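You operate a simulated robot arm through the tools that you are given. There is no shell and no other tool. Be economical: measure what you need, move in short steps, check, and stop when the job is done.

Carry out the task below with a simulated robot arm. There is one attempt and no reset: what you move stays moved.

JOB
Bleed the test block, then move the black coupler to the GOOD pocket.
Fine: stand it upright there. Unclamp it only at 0.0 bar, and shut the red bleed knob again. Set down upright: what you pick out.

The check looks at the end state, three seconds after you hand in, the way a careful person would. Anything else that was tipped, shoved, dropped, spilled or broken makes it a failure.

ROBOT AND FRAMES
A 6-joint arm with a two-finger parallel gripper, fixed in place. Base frame: the origin is at the foot of the arm, x ahead of it, y to its left, z up; the work surface is at about z = 0.88. Lengths are in m, angles in degrees, forces in N, time in s.
With the tool pointing down near the work surface it reaches from about 0.26 to 0.66 m from the base axis. Its first joint turns from -66.0 to 66.0 degrees. Payload 2.9 kg.
Tool frame: the origin (TCP) lies between the finger pads and is the grasp point; the fingertips stand 0.03 m ahead of it; z points along the fingers, y is the line along which they close. Largest opening 0.11 m; finger width 0.02, thickness 0.01; the body of the gripper, 0.048 by 0.112 m, starts 0.055 m behind the TCP.
Orientation is told as [roll, pitch, yaw] about the base's x, y, z axes, in that order, counted from this pose: with the fingers straight down and closing along the base's y, the tool's x points along the base's -x, its y along +y and its z along -z.

CONTROLS
- The arm moves only by the tool jog_arm. Its argument "targets" is a list of rows, each a list of 7 numbers: the shift along the base's x, y, z in m, then the turn, a rotation vector about the base's x, y, z in degrees, then the gripper command, from -1 (shut) to 1 (fully open), values between in proportion. In form: [[tx, ty, tz, rx, ry, rz, gripper], ...]. A call has 1 to 10 rows; each row is the pose to reach, as a shift and turn from the pose commanded when the call began. Rows are played at 5 a second. More than 0.05 m and 8.6 degrees between two rows, or a gripper value outside its range, and nothing of the call is played. A pose out of reach is approached as far as the arm can. The call stops where the force on the tool passes 70 N (or 10 N more than at its start, if that is more) or the arm is blocked; 0.2 s more then pass. Each finger travels about 0.108 m/s and halts on what it meets, pressing with about 35 N; the grip force reading is that of the motor and also rises with nothing between the fingers. The clock runs only during rows and for 0.2 s after the last one: add rows that repeat a pose to give the fingers time. The reply holds the time, the measured pose of the TCP, the force on the tool along the base axes, the opening and the grip force, in the units named above and with some noise, with the torque about the TCP (base axes, N m) and any sound that the robot's microphone picked up.
- Cameras (640 x 400 px; columns grow to the right, rows downward): "scene" is fixed at [0.0961, 0.4366, 1.4024]; the picture's right is [-0.69, -0.72, 0.00], its down [-0.35, 0.34, -0.87] and it looks along [0.63, -0.60, -0.48] (base axes); focal length 349 px, centre (320, 200). "wrist" rides on the gripper at [0.072, 0.017, -0.103] in the tool frame; the picture's right is [-0.23, 0.97, 0.00], its down [-0.76, -0.18, -0.62] and it looks along [-0.61, -0.14, 0.78] (tool axes); focal length 222 px, centre (320, 200). There is no depth. A picture from a camera that has moved, and an enlarged one, comes with that camera's place and axes in the base frame and with its lens. The place of the scene camera against the robot may be out by one fixed shift of up to 0.018 m in any direction.
- snapshot(camera): a new picture of that camera. It takes no simulated time.
- inspect(camera, box): a new picture of the part [left, top, right, bottom] of that camera's present view, enlarged. It takes no simulated time.
- hand_in(): hands the job in; it is judged then, once.

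Go step by step. Nothing tells you positions but the pictures and the camera data: compare them with the known pose of the tool, close in by small moves and look again before you grip or let go. The budget is 120 turns and 68 pictures, counting those below and the enlarged ones. Unless the task says otherwise, let go and move clear before handing in, and close with one line.

The tools are called as name(argument=value, ...) on one line, values as JSON. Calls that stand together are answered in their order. jog_arm: Moves the arm, as the interface text tells. Its arguments: {"type":"object","properties":{"targets":{"type":"array"}},"required":["targets"]} The other tools are called the same way: snapshot (camera) takes a picture; inspect (camera, box) takes an enlarged picture of a part of a camera's view; hand_in () hands the job in.

At the start:

```text
time: 0.0
tcp_pos: [0.4347, -0.0885, 1.2186]
tcp_rot: [0.0, 0.0, -0.1]
wrist_force: [0.0, -0.2, -0.5]
ft_torque: [0.03, -0.03, 0.02]
width: 0.11
grip_force: 0.0
```

scene: 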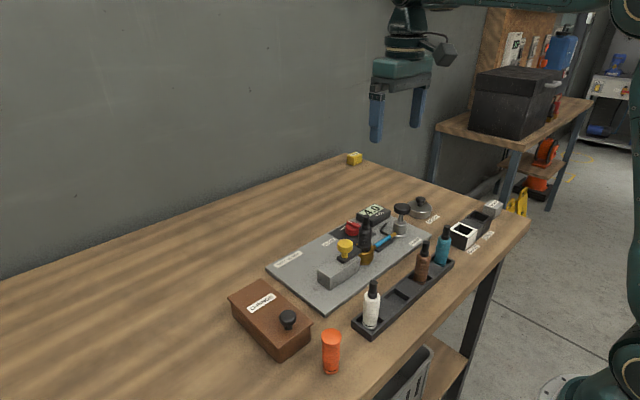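
wrist: 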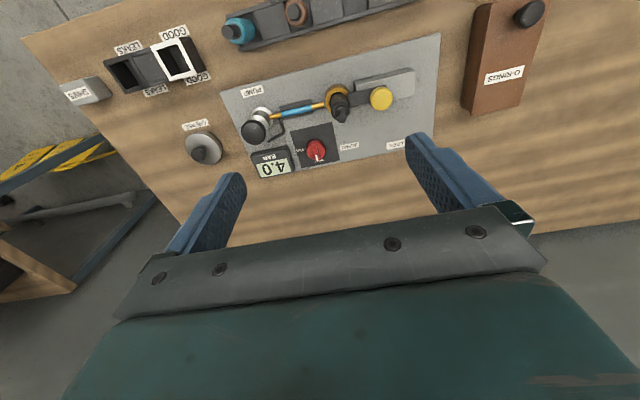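

I see a test plate with a pump, gauge (4.0 bar), red knob, black coupler in a seat with a yellow clamp knob, and pockets GOOD/LEAKS. I'll take closer looks first.

inspect(camera="scene", box=[300, 180, 460, 300])

inspect(camera="wrist", box=[220, 50, 440, 190])

inspect(camera="wrist", box=[50, 10, 270, 150])

inspect(camera="scene", box=[400, 180, 520, 270])

```text
3.33 times, centred on (380, 240) of scene
camera zoom: at [0.0961, 0.4366, 1.4024], right [-0.69, -0.72, 0.0], down [-0.35, 0.34, -0.87], along [0.63, -0.6, -0.48], focal length 1165 px, centre (120, 67)
```

zoom: 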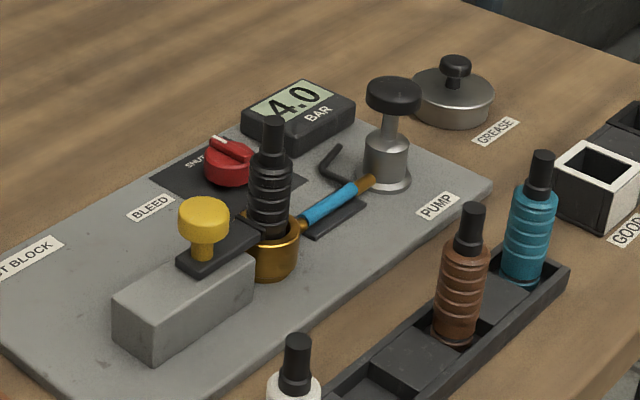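

```text
2.86 times, centred on (330, 120) of wrist
camera zoom: at [0.3627, -0.0711, 1.3224], right [0.23, 0.97, 0.0], down [0.76, -0.18, 0.62], along [0.61, -0.14, -0.78], focal length 635 px, centre (291, 429)
```

zoom: 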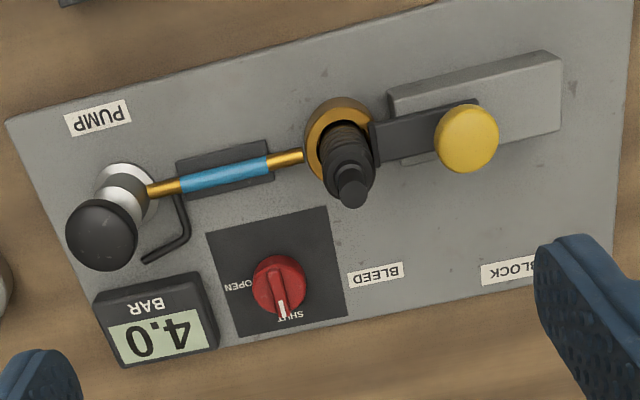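

```text
2.86 times, centred on (160, 80) of wrist
camera zoom: at [0.3627, -0.0711, 1.3224], right [0.23, 0.97, 0.0], down [0.76, -0.18, 0.62], along [0.61, -0.14, -0.78], focal length 635 px, centre (777, 543)
```

zoom: 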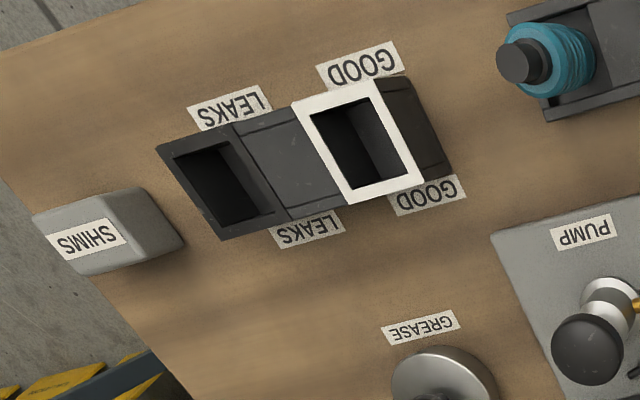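

```text
4.44 times, centred on (460, 225) of scene
camera zoom: at [0.0961, 0.4366, 1.4024], right [-0.69, -0.72, 0.0], down [-0.35, 0.34, -0.87], along [0.63, -0.6, -0.48], focal length 1553 px, centre (-302, 89)
```

zoom: 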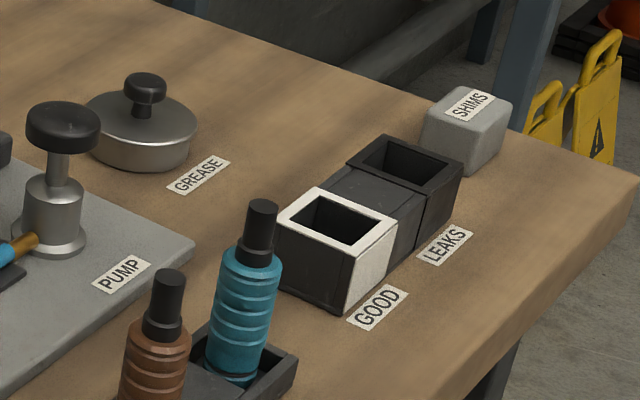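

The knob is near (0.557,-0.123), coupler near (0.467,-0.064) with its top near z≈1.02, and the clamp knob near (0.474,0.0). I move above the red knob for a closer look.

jog_arm(targets=[[0.025, -0.01, -0.035, 0, 0, 0, 1], [0.05, -0.02, -0.07, 0, 0, 0, 1], [0.075, -0.03, -0.105, 0, 0, 0, 1], [0.1, -0.035, -0.14, 0, 0, 0, 1], [0.1, -0.035, -0.14, 0, 0, 0, 1]])

snapshot(camera="wrist")

snapshot(camera="scene")

```text
time: 1.2
tcp_pos: [0.533, -0.1256, 1.0777]
tcp_rot: [0.0, 0.0, 0.0]
wrist_force: [0.5, 0.6, 1.4]
ft_torque: [0.0, -0.01, -0.02]
width: 0.11
grip_force: 0.1
```

```text
61 pictures are left
camera wrist: at [0.4617, -0.1084, 1.1817], right [0.23, 0.97, 0.0], down [0.76, -0.18, 0.62], along [0.61, -0.14, -0.78], focal length 222 px, centre (320, 200)
```

wrist: 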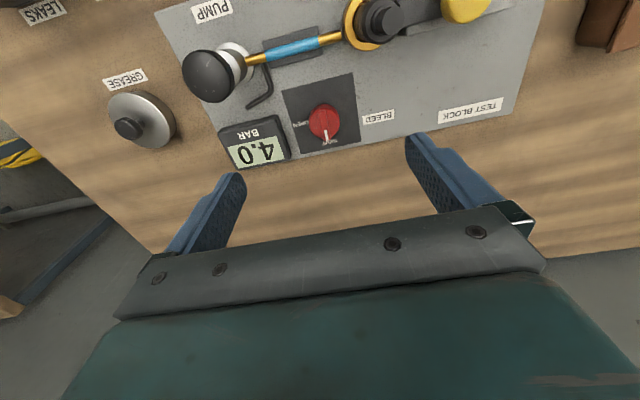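

```text
60 pictures are left
```

scene: 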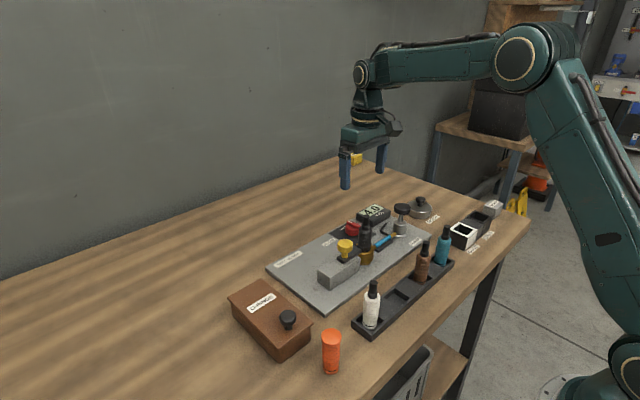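

The knob triangulates to about (0.556,-0.124). I enlarge it to see its shape and heights.

inspect(camera="wrist", box=[264, 70, 392, 150])

inspect(camera="scene", box=[312, 195, 408, 285])

```text
5.00 times, centred on (328, 110) of wrist
camera zoom: at [0.4617, -0.1084, 1.1817], right [0.23, 0.97, 0.0], down [0.76, -0.18, 0.62], along [0.61, -0.14, -0.78], focal length 1111 px, centre (280, 650)
```

zoom: 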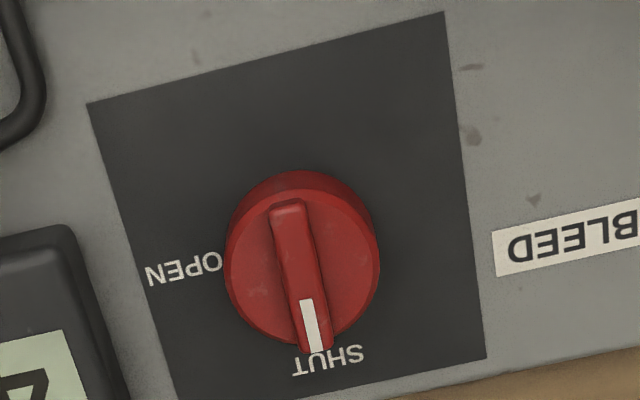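

```text
4.44 times, centred on (360, 240) of scene
camera zoom: at [0.0962, 0.4366, 1.4024], right [-0.69, -0.72, 0.0], down [-0.35, 0.34, -0.87], along [0.63, -0.6, -0.48], focal length 1553 px, centre (142, 22)
```

zoom: 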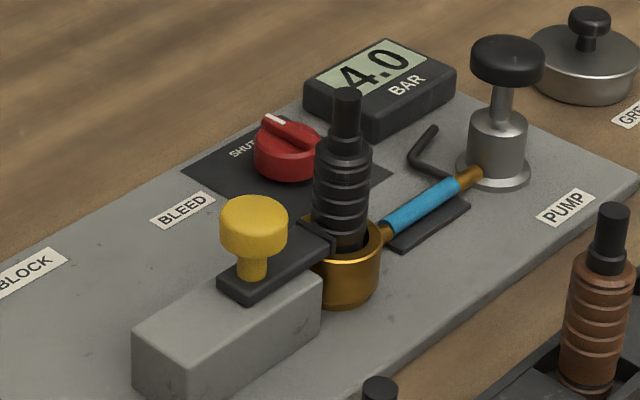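

The knob is a disc ≈37 mm wide with a thin bar pointing to SHUT (+x), and OPEN lies toward -y. I partly close the fingers and descend to just above the knob.

jog_arm(targets=[[0.013, 0.0, -0.03, 0, 0, 0, 0.0], [0.025, 0.001, -0.06, 0, 0, 0, 0.0], [0.025, 0.001, -0.09, 0, 0, 0, 0.0], [0.025, 0.001, -0.11, 0, 0, 0, 0.0], [0.025, 0.001, -0.11, 0, 0, 0, 0.0]])

snapshot(camera="wrist")

inspect(camera="scene", box=[312, 165, 440, 265])

```text
time: 2.4
tcp_pos: [0.5601, -0.1236, 0.9658]
tcp_rot: [0.0, 0.0, 0.0]
wrist_force: [-0.2, -0.5, -0.1]
ft_torque: [-0.01, -0.02, 0.03]
width: 0.0552
grip_force: 0.0
```

```text
57 pictures are left
camera wrist: at [0.4883, -0.1054, 1.0705], right [0.23, 0.97, 0.0], down [0.76, -0.18, 0.62], along [0.61, -0.14, -0.78], focal length 222 px, centre (320, 200)
```

wrist: 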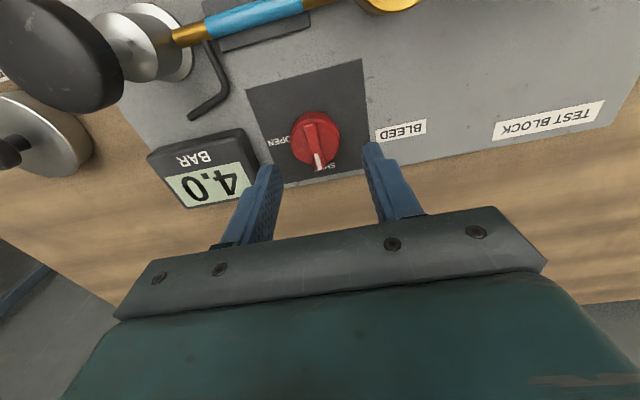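

```text
4.00 times, centred on (376, 215) of scene
camera zoom: at [0.0961, 0.4366, 1.4024], right [-0.69, -0.72, 0.0], down [-0.35, 0.34, -0.87], along [0.63, -0.6, -0.48], focal length 1398 px, centre (96, 140)
```

zoom: 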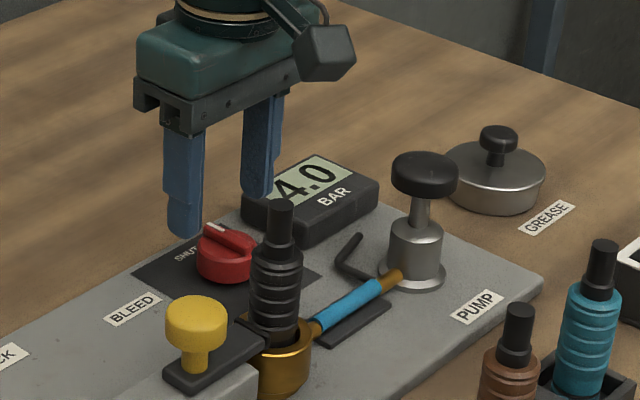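

Knob centre is about (0.557,-0.124) with its bar top near z≈0.926. I lower the tips to about 0.904 around the disc and close.

jog_arm(targets=[[-0.003, 0, -0.012, 0, 0, 0, 0.0], [-0.003, 0, -0.022, 0, 0, 0, 0.0], [-0.003, 0, -0.032, 0, 0, 0, 0.0], [-0.003, 0, -0.032, 0, 0, 0, -0.5], [-0.003, 0, -0.032, 0, 0, 0, -1], [-0.003, 0, -0.032, 0, 0, 0, -1]])

snapshot(camera="wrist")

```text
time: 3.8
tcp_pos: [0.5564, -0.1249, 0.9363]
tcp_rot: [-0.1, 0.1, -0.2]
wrist_force: [-1.1, -23.3, -0.6]
ft_torque: [-0.5, -0.17, 0.02]
width: 0.0374
grip_force: 45.4
```

```text
55 pictures are left
camera wrist: at [0.484, -0.1075, 1.04], right [0.23, 0.97, 0.0], down [0.76, -0.18, 0.62], along [0.61, -0.15, -0.78], focal length 222 px, centre (320, 200)
```

wrist: 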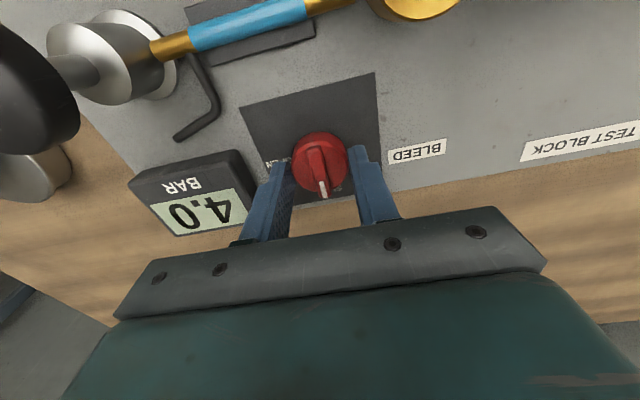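

The disc is gripped (37 mm). I turn it clockwise (toward OPEN, -z rotation), easing the side load slightly in -y.

jog_arm(targets=[[0, -0.0015, 0, 0, 0, 0, -1], [0, -0.0015, 0, 0, 0, -6, -1], [0, -0.0015, 0, 0, 0, -12, -1], [0, -0.0015, 0, 0, 0, -18, -1], [0, -0.0015, 0, 0, 0, -24, -1], [0, -0.0015, 0, 0, 0, -30, -1]])

snapshot(camera="wrist")

```text
time: 5.2
tcp_pos: [0.5549, -0.1265, 0.9361]
tcp_rot: [-0.1, 0.1, -30.3]
wrist_force: [-1.5, -21.1, 0.0]
ft_torque: [-0.02, 0.46, -0.01]
width: 0.037
grip_force: 44.8
```

```text
54 pictures are left
camera wrist: at [0.5024, -0.0742, 1.0401], right [0.69, 0.73, 0.0], down [0.57, -0.54, 0.62], along [0.45, -0.43, -0.78], focal length 222 px, centre (320, 200)
```

wrist: 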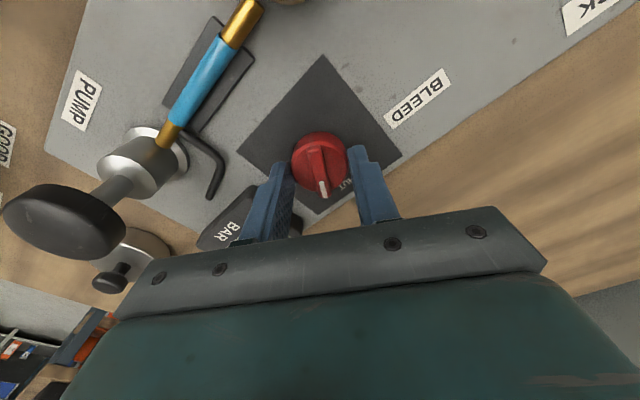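

The knob is turning with the gripper. I continue the turn to 90°.

jog_arm(targets=[[0, -0.001, 0, 0, 0, -7, -1], [0, -0.001, 0, 0, 0, -14, -1], [0, -0.001, 0, 0, 0, -21, -1], [0, -0.001, 0, 0, 0, -28, -1], [0, -0.001, 0, 0, 0, -35, -1], [0, -0.001, 0, 0, 0, -42, -1], [0, -0.001, 0, 0, 0, -49, -1], [0, -0.001, 0, 0, 0, -55, -1], [0, -0.001, 0, 0, 0, -60, -1]])

snapshot(camera="wrist")

inspect(camera="scene", box=[312, 165, 440, 265])

```text
time: 7.2
tcp_pos: [0.5554, -0.1255, 0.9353]
tcp_rot: [-0.2, 0.0, -90.2]
wrist_force: [-23.4, -13.9, 10.1]
ft_torque: [-0.75, 0.19, 0.45]
width: 0.0374
grip_force: 45.0
```

```text
53 pictures are left
camera wrist: at [0.5734, -0.0532, 1.04], right [0.97, -0.23, 0.0], down [-0.18, -0.76, 0.62], along [-0.15, -0.61, -0.78], focal length 222 px, centre (320, 200)
```

wrist: 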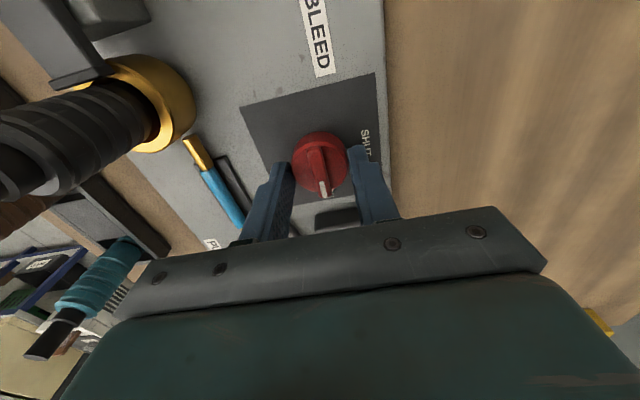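

```text
4.00 times, centred on (376, 215) of scene
camera zoom: at [0.0954, 0.4363, 1.4026], right [-0.69, -0.72, 0.0], down [-0.35, 0.34, -0.87], along [0.63, -0.6, -0.48], focal length 1398 px, centre (96, 140)
```

zoom: 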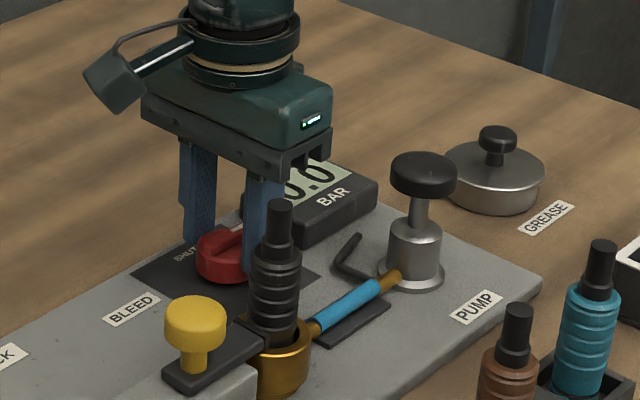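

The gauge reads 0.0 with the knob at OPEN. I release the knob, leaving it open, and rise and turn back.

jog_arm(targets=[[0, 0, 0, 0, 0, 0, -0.3], [0, 0, 0, 0, 0, 0, 0.0], [0, 0, 0.03, 0, 0, 0, 0.0], [0, 0, 0.07, 0, 0, 0, 0.0], [0, 0, 0.11, 0, 0, 0, 0.0], [0, 0, 0.15, 0, 0, 0, 0.0], [0, 0, 0.15, 0, 0, 0, 0.0]])

jog_arm(targets=[[-0.01, 0.01, 0, 0, 0, 8, 0.0], [-0.02, 0.02, 0, 0, 0, 16, 0.0], [-0.03, 0.03, 0, 0, 0, 24, 0.0], [-0.04, 0.04, 0, 0, 0, 32, 0.0], [-0.05, 0.05, 0, 0, 0, 40, 0.0], [-0.06, 0.06, 0, 0, 0, 48, 0.0], [-0.07, 0.08, 0, 0, 0, 56, 0.0], [-0.08, 0.1, 0, 0, 0, 64, 0.0], [-0.09, 0.12, 0, 0, 0, 72, 0.0], [-0.1, 0.12, 0, 0, 0, 80, 0.0]])

snapshot(camera="wrist")

inspect(camera="scene", box=[312, 195, 424, 285])

```text
time: 8.8
tcp_pos: [0.5538, -0.1264, 1.0858]
tcp_rot: [0.0, -0.1, -90.0]
wrist_force: [0.3, -0.5, -0.5]
ft_torque: [0.0, 0.01, 0.0]
width: 0.0551
grip_force: 0.1
```

```text
time: 11.0
tcp_pos: [0.4561, -0.0036, 1.0856]
tcp_rot: [0.0, 0.1, -9.9]
wrist_force: [-0.1, -0.1, -0.1]
ft_torque: [0.0, 0.01, -0.05]
width: 0.0551
grip_force: 0.3
```

```text
51 pictures are left
camera wrist: at [0.3892, 0.0255, 1.1902], right [0.39, 0.92, 0.0], down [0.72, -0.31, 0.62], along [0.57, -0.24, -0.78], focal length 222 px, centre (320, 200)
```

wrist: 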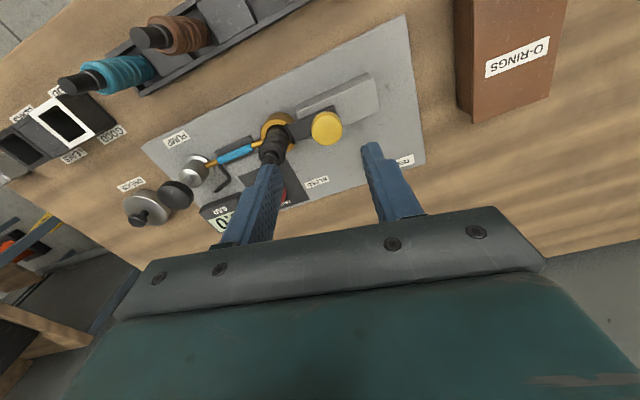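

```text
4.44 times, centred on (368, 240) of scene
camera zoom: at [0.0961, 0.4366, 1.4024], right [-0.69, -0.72, 0.0], down [-0.35, 0.34, -0.87], along [0.63, -0.6, -0.48], focal length 1553 px, centre (107, 22)
```

zoom: 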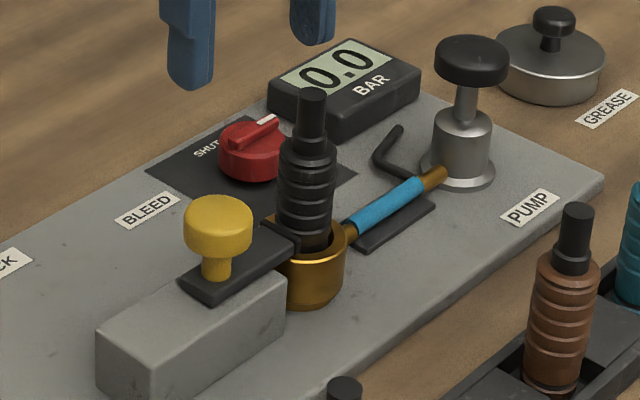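

Gauge shows 0.0 and the knob stays open. I look closely at the clamp mechanism.

inspect(camera="wrist", box=[230, 60, 390, 180])

inspect(camera="scene", box=[325, 230, 389, 270])

```text
3.33 times, centred on (310, 120) of wrist
camera zoom: at [0.3892, 0.0255, 1.1902], right [0.39, 0.92, 0.0], down [0.72, -0.31, 0.62], along [0.57, -0.24, -0.78], focal length 740 px, centre (353, 467)
```

zoom: 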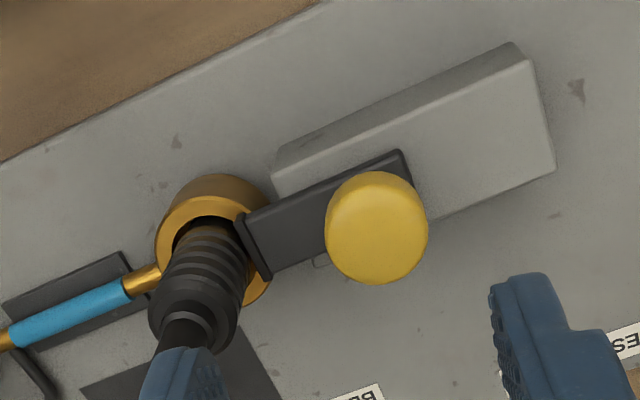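

```text
10.00 times, centred on (357, 250) of scene
camera zoom: at [0.0961, 0.4366, 1.4024], right [-0.69, -0.72, 0.0], down [-0.35, 0.34, -0.87], along [0.63, -0.6, -0.48], focal length 3494 px, centre (-50, -300)
```

zoom: 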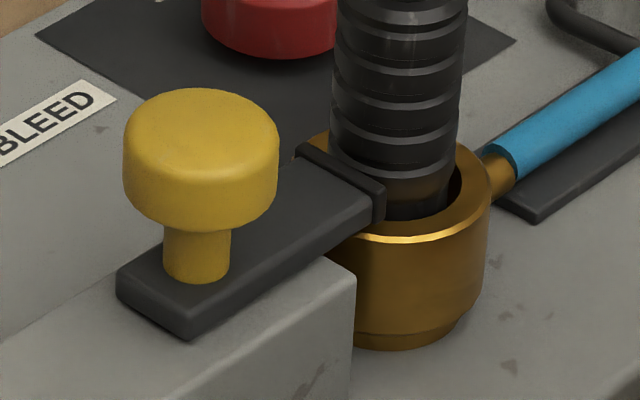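

The clamp is a slider along the block with a yellow knob at about (0.471,0.0005), head top z≈0.961; it likely slides +y. I turn to yaw -90 (fingers along x, body clear of the coupler) above it.

jog_arm(targets=[[0.002, 0, 0, 0, 0, -8, 0.0], [0.004, 0.001, 0, 0, 0, -16, 0.0], [0.006, 0.001, 0, 0, 0, -24, 0.0], [0.008, 0.002, 0, 0, 0, -32, 0.0], [0.01, 0.003, 0, 0, 0, -40, 0.0], [0.012, 0.004, 0, 0, 0, -48, 0.0], [0.014, 0.004, 0, 0, 0, -56, 0.0], [0.015, 0.004, 0, 0, 0, -64, 0.0], [0.015, 0.004, -0.02, 0, 0, -72, 0.0], [0.015, 0.004, -0.04, 0, 0, -80, 0.0]])

snapshot(camera="wrist")

inspect(camera="scene", box=[300, 180, 428, 280])

```text
time: 13.2
tcp_pos: [0.4693, -0.0024, 1.0441]
tcp_rot: [-0.1, 0.1, -90.1]
wrist_force: [-0.6, 1.2, 0.1]
ft_torque: [-0.02, -0.01, 0.01]
width: 0.055
grip_force: 0.0
```

```text
47 pictures are left
camera wrist: at [0.487, 0.0707, 1.1494], right [0.97, -0.23, 0.0], down [-0.18, -0.76, 0.62], along [-0.14, -0.61, -0.78], focal length 222 px, centre (320, 200)
```

wrist: 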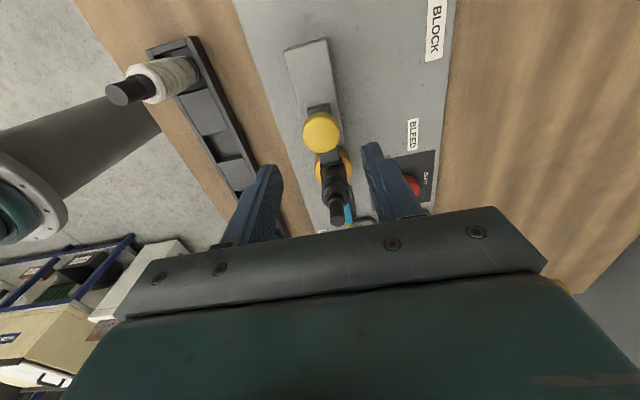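

```text
4.00 times, centred on (364, 230) of scene
camera zoom: at [0.0961, 0.4366, 1.4024], right [-0.69, -0.72, 0.0], down [-0.35, 0.34, -0.87], along [0.63, -0.6, -0.48], focal length 1398 px, centre (144, 80)
```

zoom: 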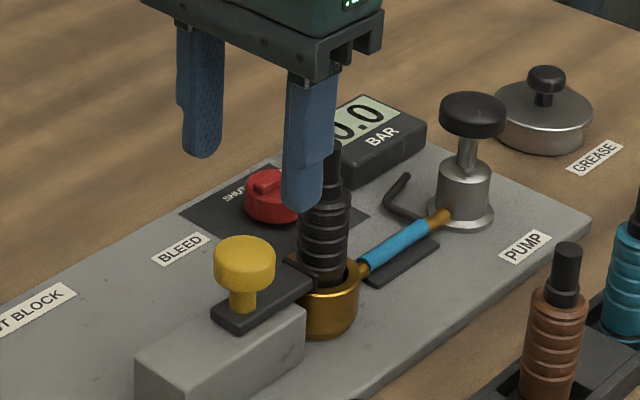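

Knob sits at about (0.471,-0.002). I descend around the head, close, and check.

jog_arm(targets=[[0.002, 0, -0.03, 0, 0, 0, 0.0], [0.002, 0, -0.055, 0, 0, 0, 0.0], [0.002, 0, -0.074, 0, 0, 0, 0.0], [0.002, 0, -0.074, 0, 0, 0, -0.3], [0.002, 0, -0.074, 0, 0, 0, -1], [0.002, 0, -0.074, 0, 0, 0, -1]])

snapshot(camera="wrist")

inspect(camera="scene", box=[300, 180, 428, 280])

```text
time: 14.6
tcp_pos: [0.4698, -0.0013, 0.9702]
tcp_rot: [-0.5, 0.1, -89.9]
wrist_force: [-31.1, -0.4, 3.5]
ft_torque: [-0.04, -0.41, -0.02]
width: 0.0314
grip_force: 44.9
```

```text
45 pictures are left
camera wrist: at [0.4891, 0.0715, 1.0739], right [0.97, -0.23, -0.01], down [-0.17, -0.76, 0.62], along [-0.15, -0.61, -0.78], focal length 222 px, centre (320, 200)
```

wrist: 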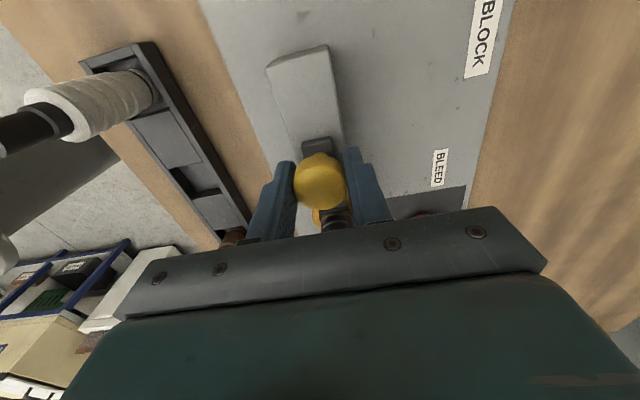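

```text
4.00 times, centred on (364, 230) of scene
camera zoom: at [0.0952, 0.4366, 1.4025], right [-0.69, -0.72, 0.0], down [-0.35, 0.34, -0.87], along [0.63, -0.6, -0.48], focal length 1398 px, centre (144, 80)
```

zoom: 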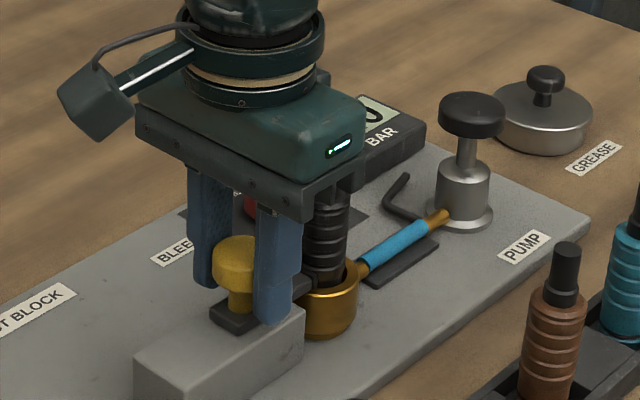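

The head is gripped (31 mm); the block runs along +y. Gauge read 0.0, so I slide the clamp in +y a short way.

jog_arm(targets=[[-0.0015, 0, 0, 0, 0, 0, -1], [-0.0015, 0.004, 0, 0, 0, 0, -1], [-0.0015, 0.008, 0, 0, 0, 0, -1], [-0.0015, 0.012, 0, 0, 0, 0, -1], [-0.0015, 0.016, 0, 0, 0, 0, -1], [-0.0015, 0.02, 0, 0, 0, 0, -1]])

inspect(camera="scene", box=[300, 180, 428, 280])

```text
time: 16.0
tcp_pos: [0.4703, 0.02, 0.9699]
tcp_rot: [-0.5, 0.0, -90.0]
wrist_force: [-10.9, -0.1, -31.3]
ft_torque: [0.08, -0.47, -0.06]
width: 0.0312
grip_force: 44.9
```

```text
4.00 times, centred on (364, 230) of scene
camera zoom: at [0.0963, 0.4366, 1.4024], right [-0.69, -0.72, 0.0], down [-0.35, 0.34, -0.87], along [0.63, -0.6, -0.49], focal length 1398 px, centre (144, 80)
```

zoom: 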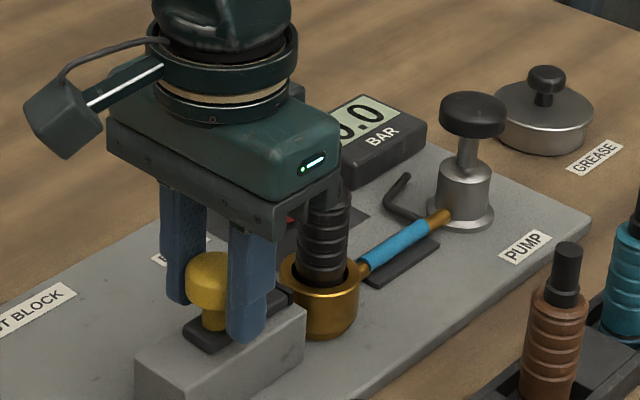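

It slides and the gauge stays 0.0. I pull further to the end of travel.

jog_arm(targets=[[0, 0.004, 0, 0, 0, 0, -1], [0, 0.008, 0, 0, 0, 0, -1], [0, 0.012, 0, 0, 0, 0, -1], [0, 0.016, 0, 0, 0, 0, -1], [0, 0.02, 0, 0, 0, 0, -1], [0, 0.024, 0, 0, 0, 0, -1]])

inspect(camera="scene", box=[300, 180, 428, 280])

```text
time: 17.4
tcp_pos: [0.471, 0.0385, 0.9722]
tcp_rot: [-0.2, -0.2, -90.7]
wrist_force: [-23.7, -34.6, 4.9]
ft_torque: [-0.34, -0.16, -0.11]
width: 0.0316
grip_force: 45.3
```

```text
4.00 times, centred on (364, 230) of scene
camera zoom: at [0.0954, 0.4356, 1.4028], right [-0.69, -0.72, 0.0], down [-0.35, 0.34, -0.87], along [0.63, -0.6, -0.49], focal length 1398 px, centre (144, 80)
```

zoom: 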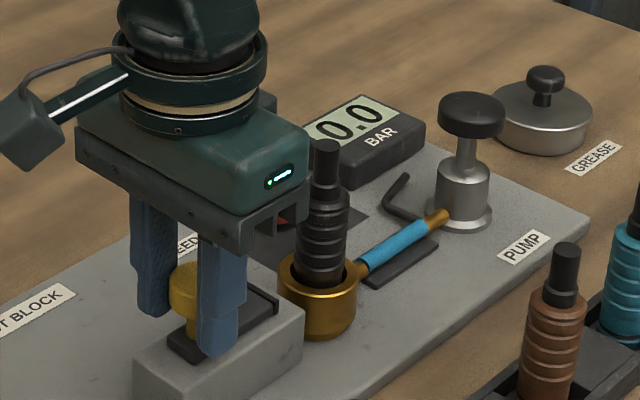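

The clamp is at its stop, clear of the coupler, at 0.0 bar. I release and rise.

jog_arm(targets=[[0, 0.02, 0, 0, 0, 0, -0.2], [0, 0.02, 0, 0, 0, 0, 0.0], [0, 0.02, 0.03, 0, 0, 0, 0.0], [0, 0.02, 0.07, 0, 0, 0, 0.0], [0, 0.0, 0.11, 0, 0, 0, 0.0], [0, -0.02, 0.15, 0, 0, 0, 0.0], [0, -0.04, 0.15, 0, 0, 0, 0.0], [0, -0.04, 0.15, 0, 0, 0, 0.0]])

snapshot(camera="wrist")

snapshot(camera="scene")

```text
time: 19.2
tcp_pos: [0.4733, 0.0035, 1.1231]
tcp_rot: [-0.1, -0.1, -90.0]
wrist_force: [-1.0, 0.2, 0.8]
ft_torque: [0.0, 0.0, -0.02]
width: 0.0549
grip_force: 0.0
```

```text
41 pictures are left
camera wrist: at [0.4905, 0.0762, 1.2267], right [0.97, -0.23, 0.0], down [-0.18, -0.76, 0.62], along [-0.14, -0.61, -0.78], focal length 222 px, centre (320, 200)
```

wrist: 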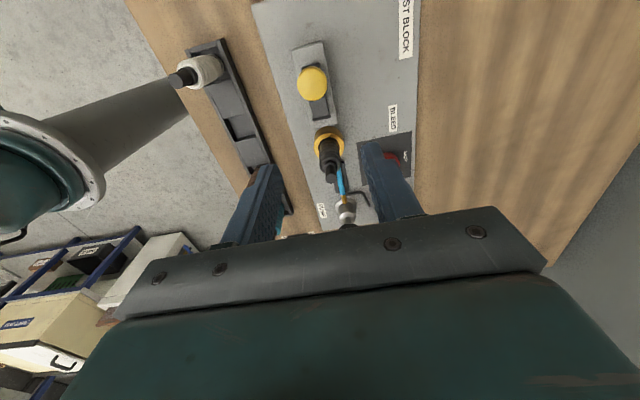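

```text
40 pictures are left
```

scene: 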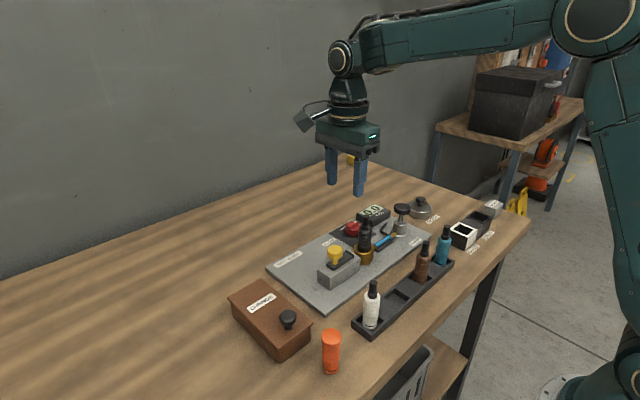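

The clamp is retracted. Next I move above the coupler (est. (0.466,-0.063)), keeping yaw -90, and look.

jog_arm(targets=[[-0.003, -0.02, 0, 0, 0, 0, 0.1], [-0.006, -0.04, 0, 0, 0, 0, 0.1], [-0.006, -0.066, -0.02, 0, 0, 0, 0.1], [-0.006, -0.066, -0.05, 0, 0, 0, 0.1], [-0.006, -0.066, -0.05, 0, 0, 0, 0.1]])

snapshot(camera="wrist")

inspect(camera="scene", box=[300, 160, 428, 280])

```text
time: 20.4
tcp_pos: [0.4664, -0.0613, 1.0721]
tcp_rot: [0.1, 0.0, -90.1]
wrist_force: [-0.5, 0.5, 0.7]
ft_torque: [0.0, -0.03, -0.02]
width: 0.0608
grip_force: 0.0
```

```text
39 pictures are left
camera wrist: at [0.484, 0.0104, 1.1761], right [0.97, -0.23, 0.0], down [-0.18, -0.76, 0.62], along [-0.14, -0.61, -0.78], focal length 222 px, centre (320, 200)
```

wrist: 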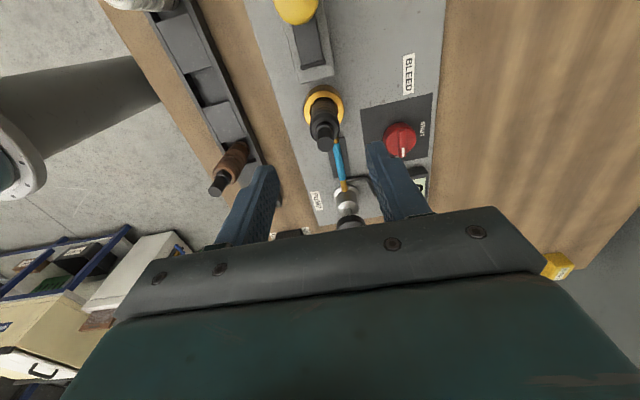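

```text
3.33 times, centred on (364, 220) of scene
camera zoom: at [0.0961, 0.4366, 1.4024], right [-0.69, -0.72, 0.0], down [-0.35, 0.34, -0.87], along [0.63, -0.6, -0.48], focal length 1165 px, centre (173, 133)
```

zoom: 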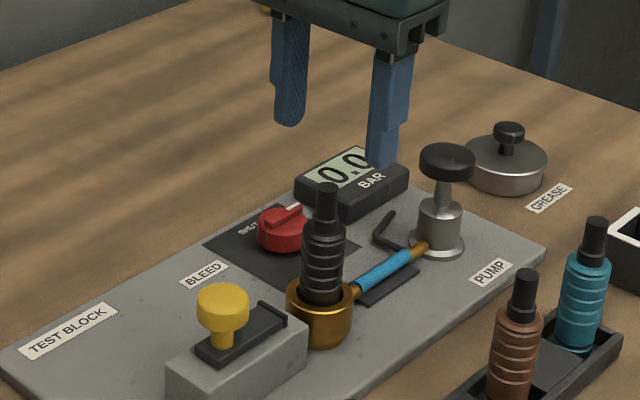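

Coupler looks centred near (0.470,-0.062), top z≈1.01. One enlarged look to refine before descending.

inspect(camera="wrist", box=[290, 75, 370, 165])

```text
4.44 times, centred on (330, 120) of wrist
camera zoom: at [0.484, 0.0104, 1.1761], right [0.97, -0.23, 0.0], down [-0.18, -0.76, 0.62], along [-0.14, -0.61, -0.78], focal length 987 px, centre (276, 556)
```

zoom: 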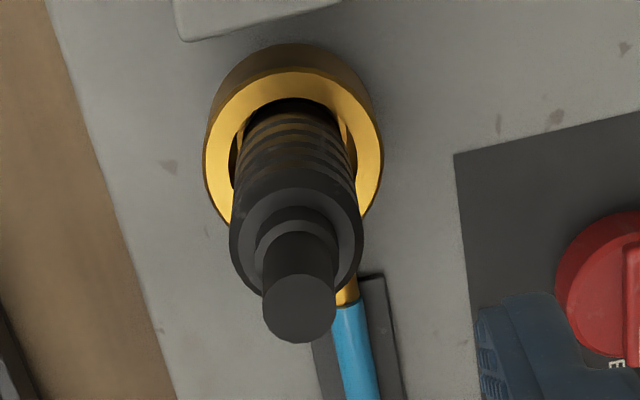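

Coupler centre ≈(0.4715,-0.064), body ≈27 mm. I descend to grip the body above the cup rim.

jog_arm(targets=[[0.005, -0.002, -0.02, 0, 0, 0, 0.1], [0.005, -0.002, -0.045, 0, 0, 0, 0.1], [0.005, -0.002, -0.07, 0, 0, 0, 0.1], [0.005, -0.002, -0.085, 0, 0, 0, 0.1], [0.005, -0.002, -0.1, 0, 0, 0, 0.1], [0.005, -0.002, -0.1, 0, 0, 0, 0.1]])

snapshot(camera="wrist")

inspect(camera="scene", box=[300, 160, 428, 280])

```text
time: 21.8
tcp_pos: [0.4704, -0.0643, 0.9717]
tcp_rot: [0.0, -0.1, -89.9]
wrist_force: [-0.5, 0.1, -0.6]
ft_torque: [0.01, 0.0, 0.01]
width: 0.0604
grip_force: 0.1
```

```text
36 pictures are left
camera wrist: at [0.488, 0.0084, 1.076], right [0.97, -0.23, 0.0], down [-0.18, -0.76, 0.62], along [-0.14, -0.61, -0.78], focal length 222 px, centre (320, 200)
```

wrist: 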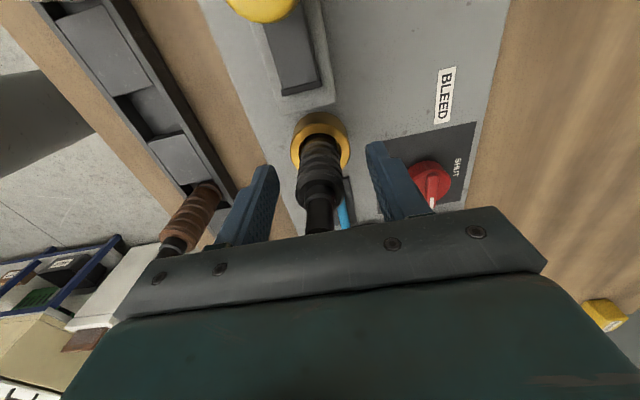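

```text
3.33 times, centred on (364, 220) of scene
camera zoom: at [0.0961, 0.4366, 1.4024], right [-0.69, -0.72, 0.0], down [-0.35, 0.34, -0.87], along [0.63, -0.6, -0.48], focal length 1165 px, centre (173, 133)
```

zoom: 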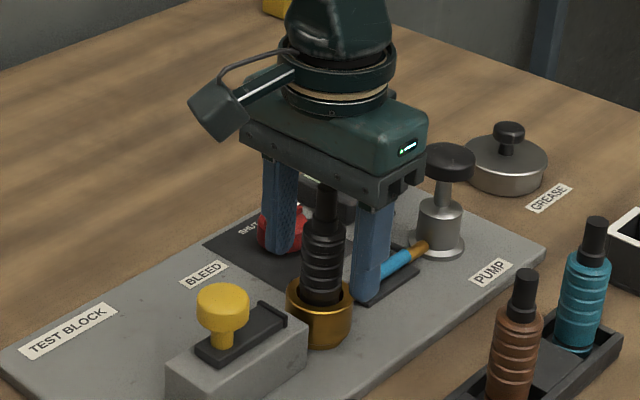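

The coupler sits between the fingers. I close and lift slightly.

jog_arm(targets=[[0, 0, 0, 0, 0, 0, -0.3], [0, 0, 0, 0, 0, 0, -0.6], [0, 0, 0, 0, 0, 0, -1], [0, 0, 0, 0, 0, 0, -1]])

snapshot(camera="wrist")

```text
time: 22.8
tcp_pos: [0.47, -0.0641, 0.9717]
tcp_rot: [0.0, 0.0, -90.0]
wrist_force: [-0.1, 0.1, 0.3]
ft_torque: [0.0, 0.01, -0.01]
width: 0.0268
grip_force: 34.9
```

```text
34 pictures are left
camera wrist: at [0.488, 0.0084, 1.0763], right [0.97, -0.23, 0.0], down [-0.18, -0.76, 0.62], along [-0.14, -0.61, -0.78], focal length 222 px, centre (320, 200)
```

wrist: 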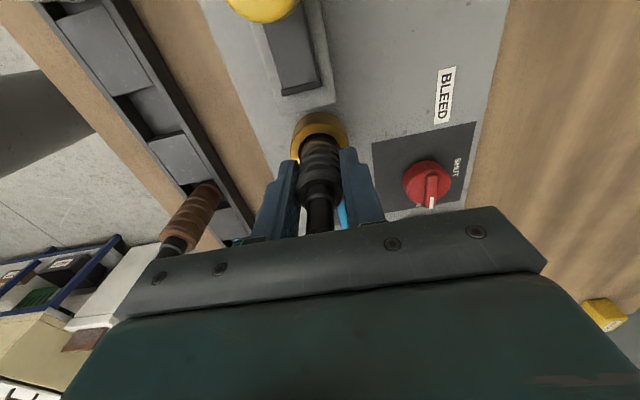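

Well centred grip (26.8 mm, no side load). I lift straight up.

jog_arm(targets=[[0, 0, 0.01, 0, 0, 0, -1], [0, 0, 0.02, 0, 0, 0, -1], [0, 0, 0.035, 0, 0, 0, -1], [0, 0, 0.055, 0, 0, 0, -1], [0, 0, 0.08, 0, 0, 0, -1], [0, 0, 0.11, 0, 0, 0, -1], [0, 0, 0.14, 0, 0, 0, -1], [0, 0, 0.14, 0, 0, 0, -1]])

inspect(camera="scene", box=[290, 130, 450, 280])

snapshot(camera="wrist")

```text
time: 24.6
tcp_pos: [0.4701, -0.0628, 1.1121]
tcp_rot: [0.0, 0.1, -90.0]
wrist_force: [-0.5, -0.3, -0.5]
ft_torque: [-0.01, -0.01, -0.01]
width: 0.0269
grip_force: 34.8
```

```text
2.67 times, centred on (370, 205) of scene
camera zoom: at [0.0961, 0.4366, 1.4024], right [-0.69, -0.72, 0.0], down [-0.35, 0.34, -0.87], along [0.63, -0.6, -0.48], focal length 932 px, centre (187, 187)
```

zoom: 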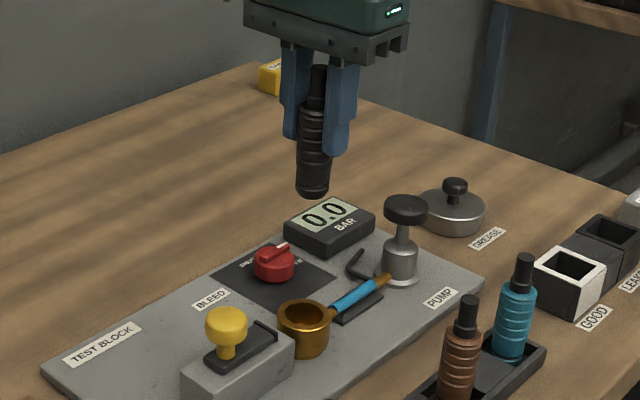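

```text
32 pictures are left
camera wrist: at [0.4884, 0.0094, 1.2159], right [0.97, -0.23, 0.0], down [-0.18, -0.76, 0.62], along [-0.14, -0.61, -0.78], focal length 222 px, centre (320, 200)
```

wrist: 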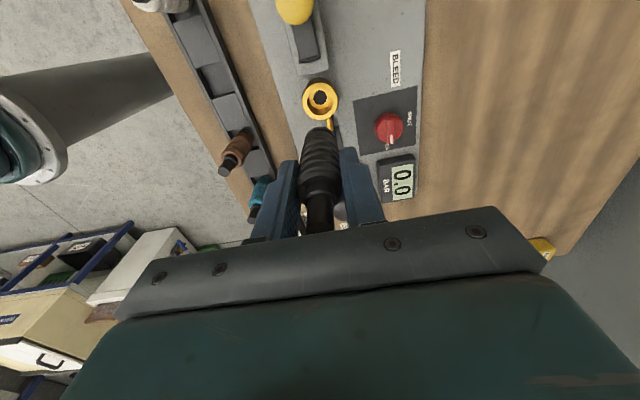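

Coupler is free and vertical, bottom about 0.07 below the TCP. I carry it high toward the white GOOD pocket, est. (0.355,-0.296).

jog_arm(targets=[[-0.015, -0.03, 0, 0, 0, 0, -1], [-0.03, -0.06, 0, 0, 0, 0, -1], [-0.045, -0.09, 0, 0, 0, 0, -1], [-0.06, -0.12, 0, 0, 0, 0, -1], [-0.075, -0.15, 0, 0, 0, 0, -1], [-0.09, -0.18, 0, 0, 0, 0, -1], [-0.105, -0.21, 0, 0, 0, 0, -1], [-0.115, -0.232, 0, 0, 0, 0, -1], [-0.115, -0.232, 0, 0, 0, 0, -1]])

snapshot(camera="wrist")

inspect(camera="scene", box=[380, 120, 540, 270])

```text
time: 26.6
tcp_pos: [0.3562, -0.2979, 1.1131]
tcp_rot: [0.0, -0.1, -90.1]
wrist_force: [0.5, 0.6, 0.1]
ft_torque: [0.0, -0.01, -0.01]
width: 0.0268
grip_force: 35.2
```

```text
31 pictures are left
camera wrist: at [0.3745, -0.2246, 1.2167], right [0.97, -0.23, 0.0], down [-0.18, -0.76, 0.62], along [-0.14, -0.61, -0.78], focal length 222 px, centre (320, 200)
```

wrist: 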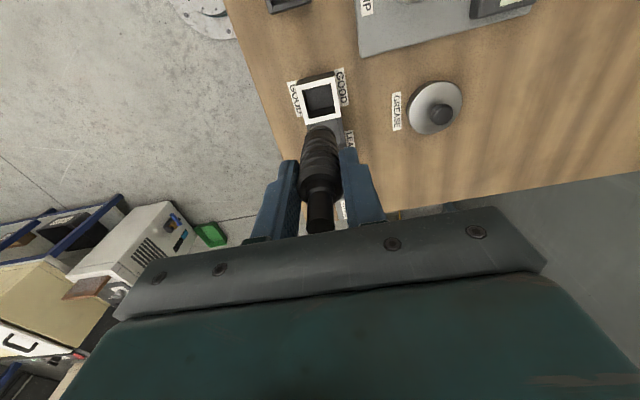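

```text
2.67 times, centred on (460, 195) of scene
camera zoom: at [0.0962, 0.4366, 1.4024], right [-0.69, -0.72, 0.0], down [-0.35, 0.34, -0.87], along [0.63, -0.6, -0.48], focal length 932 px, centre (-53, 213)
```

zoom: 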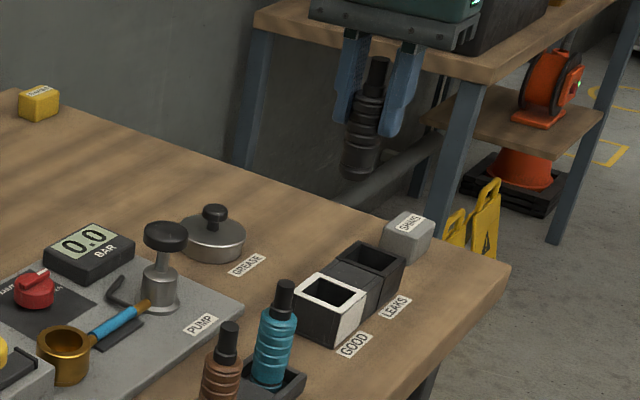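

inspect(camera="wrist", box=[270, 55, 370, 155])

```text
4.00 times, centred on (320, 105) of wrist
camera zoom: at [0.3745, -0.2246, 1.2167], right [0.97, -0.23, 0.0], down [-0.18, -0.76, 0.62], along [-0.14, -0.61, -0.78], focal length 888 px, centre (320, 580)
```

zoom: 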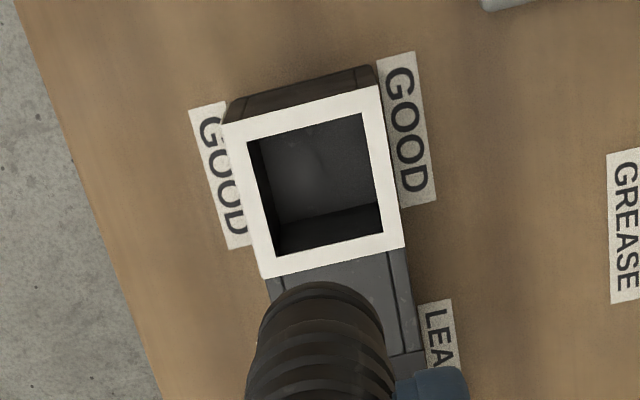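

The white GOOD pocket is centred at about (0.3565,-0.3005), opening ≈37 mm, top z≈0.918. I shift slightly and descend to just above the rim.

jog_arm(targets=[[0.0005, -0.0025, -0.03, 0, 0, 0, -1], [0.0005, -0.0025, -0.06, 0, 0, 0, -1], [0.0005, -0.0025, -0.09, 0, 0, 0, -1], [0.0005, -0.0025, -0.11, 0, 0, 0, -1], [0.0005, -0.0025, -0.11, 0, 0, 0, -1]])

inspect(camera="wrist", box=[260, 75, 380, 225])

inspect(camera="scene", box=[420, 160, 516, 250])

```text
time: 27.8
tcp_pos: [0.3568, -0.3009, 1.0015]
tcp_rot: [-0.1, 0.0, -90.0]
wrist_force: [0.0, 0.4, -0.8]
ft_torque: [0.0, 0.01, 0.02]
width: 0.0267
grip_force: 35.1
```

```text
2.67 times, centred on (320, 150) of wrist
camera zoom: at [0.3741, -0.2296, 1.1054], right [0.97, -0.23, 0.0], down [-0.18, -0.76, 0.62], along [-0.14, -0.61, -0.78], focal length 592 px, centre (320, 333)
```

zoom: 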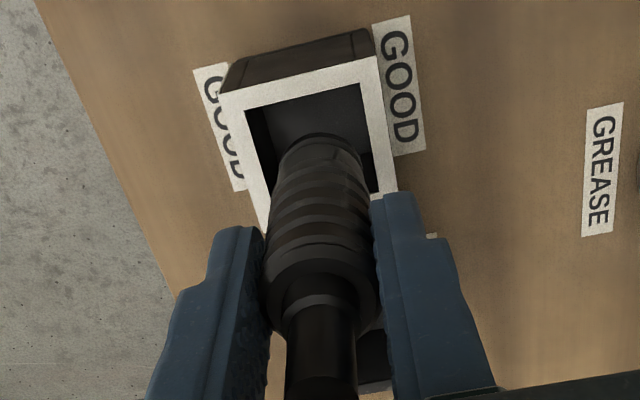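

```text
4.44 times, centred on (468, 205) of scene
camera zoom: at [0.0961, 0.4366, 1.4024], right [-0.69, -0.72, 0.0], down [-0.35, 0.34, -0.87], along [0.63, -0.6, -0.48], focal length 1553 px, centre (-338, 178)
```

zoom: 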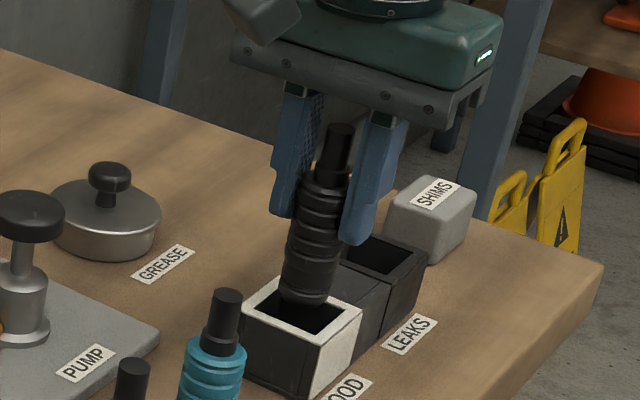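

The coupler is aligned over the opening within about 2 mm. I lower it in small steps into the pocket, watching the force.

jog_arm(targets=[[-0.001, 0, -0.006, 0, 0, 0, -1], [-0.001, 0, -0.012, 0, 0, 0, -1], [-0.001, 0, -0.018, 0, 0, 0, -1], [-0.001, 0, -0.024, 0, 0, 0, -1], [-0.001, 0, -0.024, 0, 0, 0, -1]])

inspect(camera="wrist", box=[260, 75, 380, 225])

inspect(camera="scene", box=[420, 160, 516, 250])

```text
time: 29.0
tcp_pos: [0.3557, -0.2998, 0.9786]
tcp_rot: [0.1, -0.1, -89.9]
wrist_force: [1.0, -0.7, -0.5]
ft_torque: [0.0, -0.01, 0.0]
width: 0.0268
grip_force: 35.5
```

```text
2.67 times, centred on (320, 150) of wrist
camera zoom: at [0.3729, -0.2274, 1.0824], right [0.97, -0.23, 0.0], down [-0.18, -0.76, 0.62], along [-0.14, -0.61, -0.78], focal length 592 px, centre (320, 333)
```

zoom: 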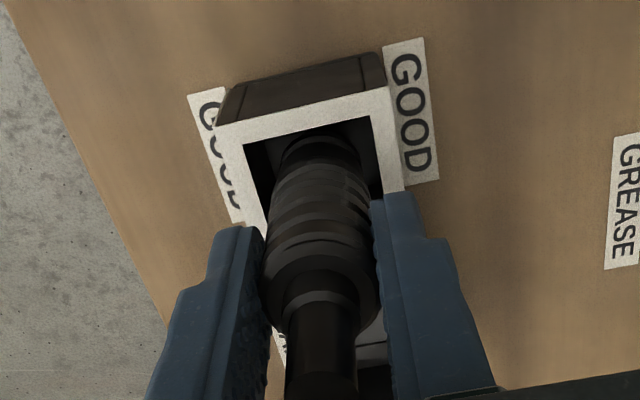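

```text
4.44 times, centred on (468, 205) of scene
camera zoom: at [0.0961, 0.4366, 1.4024], right [-0.69, -0.72, 0.0], down [-0.35, 0.34, -0.87], along [0.63, -0.6, -0.48], focal length 1553 px, centre (-338, 178)
```

zoom: 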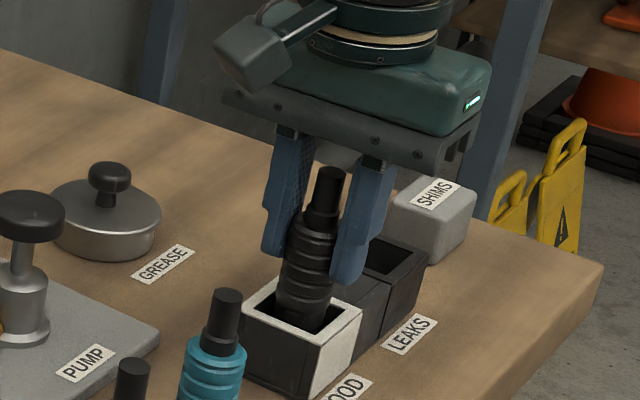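

It is inside the opening. I shift 2 mm in -x for centring and lower further.

jog_arm(targets=[[-0.002, -0.001, 0, 0, 0, 0, -1], [-0.002, -0.001, -0.004, 0, 0, 0, -1], [-0.002, -0.001, -0.008, 0, 0, 0, -1], [-0.002, -0.001, -0.012, 0, 0, 0, -1], [-0.002, -0.001, -0.014, 0, 0, 0, -1]])

inspect(camera="scene", box=[420, 160, 516, 250])

```text
time: 30.2
tcp_pos: [0.3533, -0.3005, 0.9654]
tcp_rot: [0.1, 0.0, -90.0]
wrist_force: [-0.1, -0.7, -1.0]
ft_torque: [0.01, 0.0, 0.01]
width: 0.0269
grip_force: 35.1
```

```text
4.44 times, centred on (468, 205) of scene
camera zoom: at [0.0961, 0.4366, 1.4024], right [-0.69, -0.72, 0.0], down [-0.35, 0.34, -0.87], along [0.63, -0.6, -0.48], focal length 1553 px, centre (-338, 178)
```

zoom: 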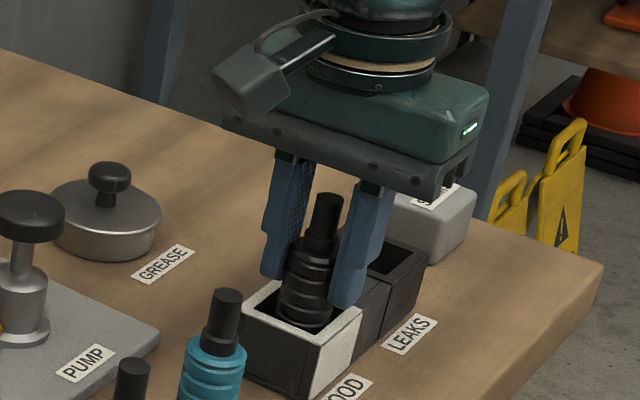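

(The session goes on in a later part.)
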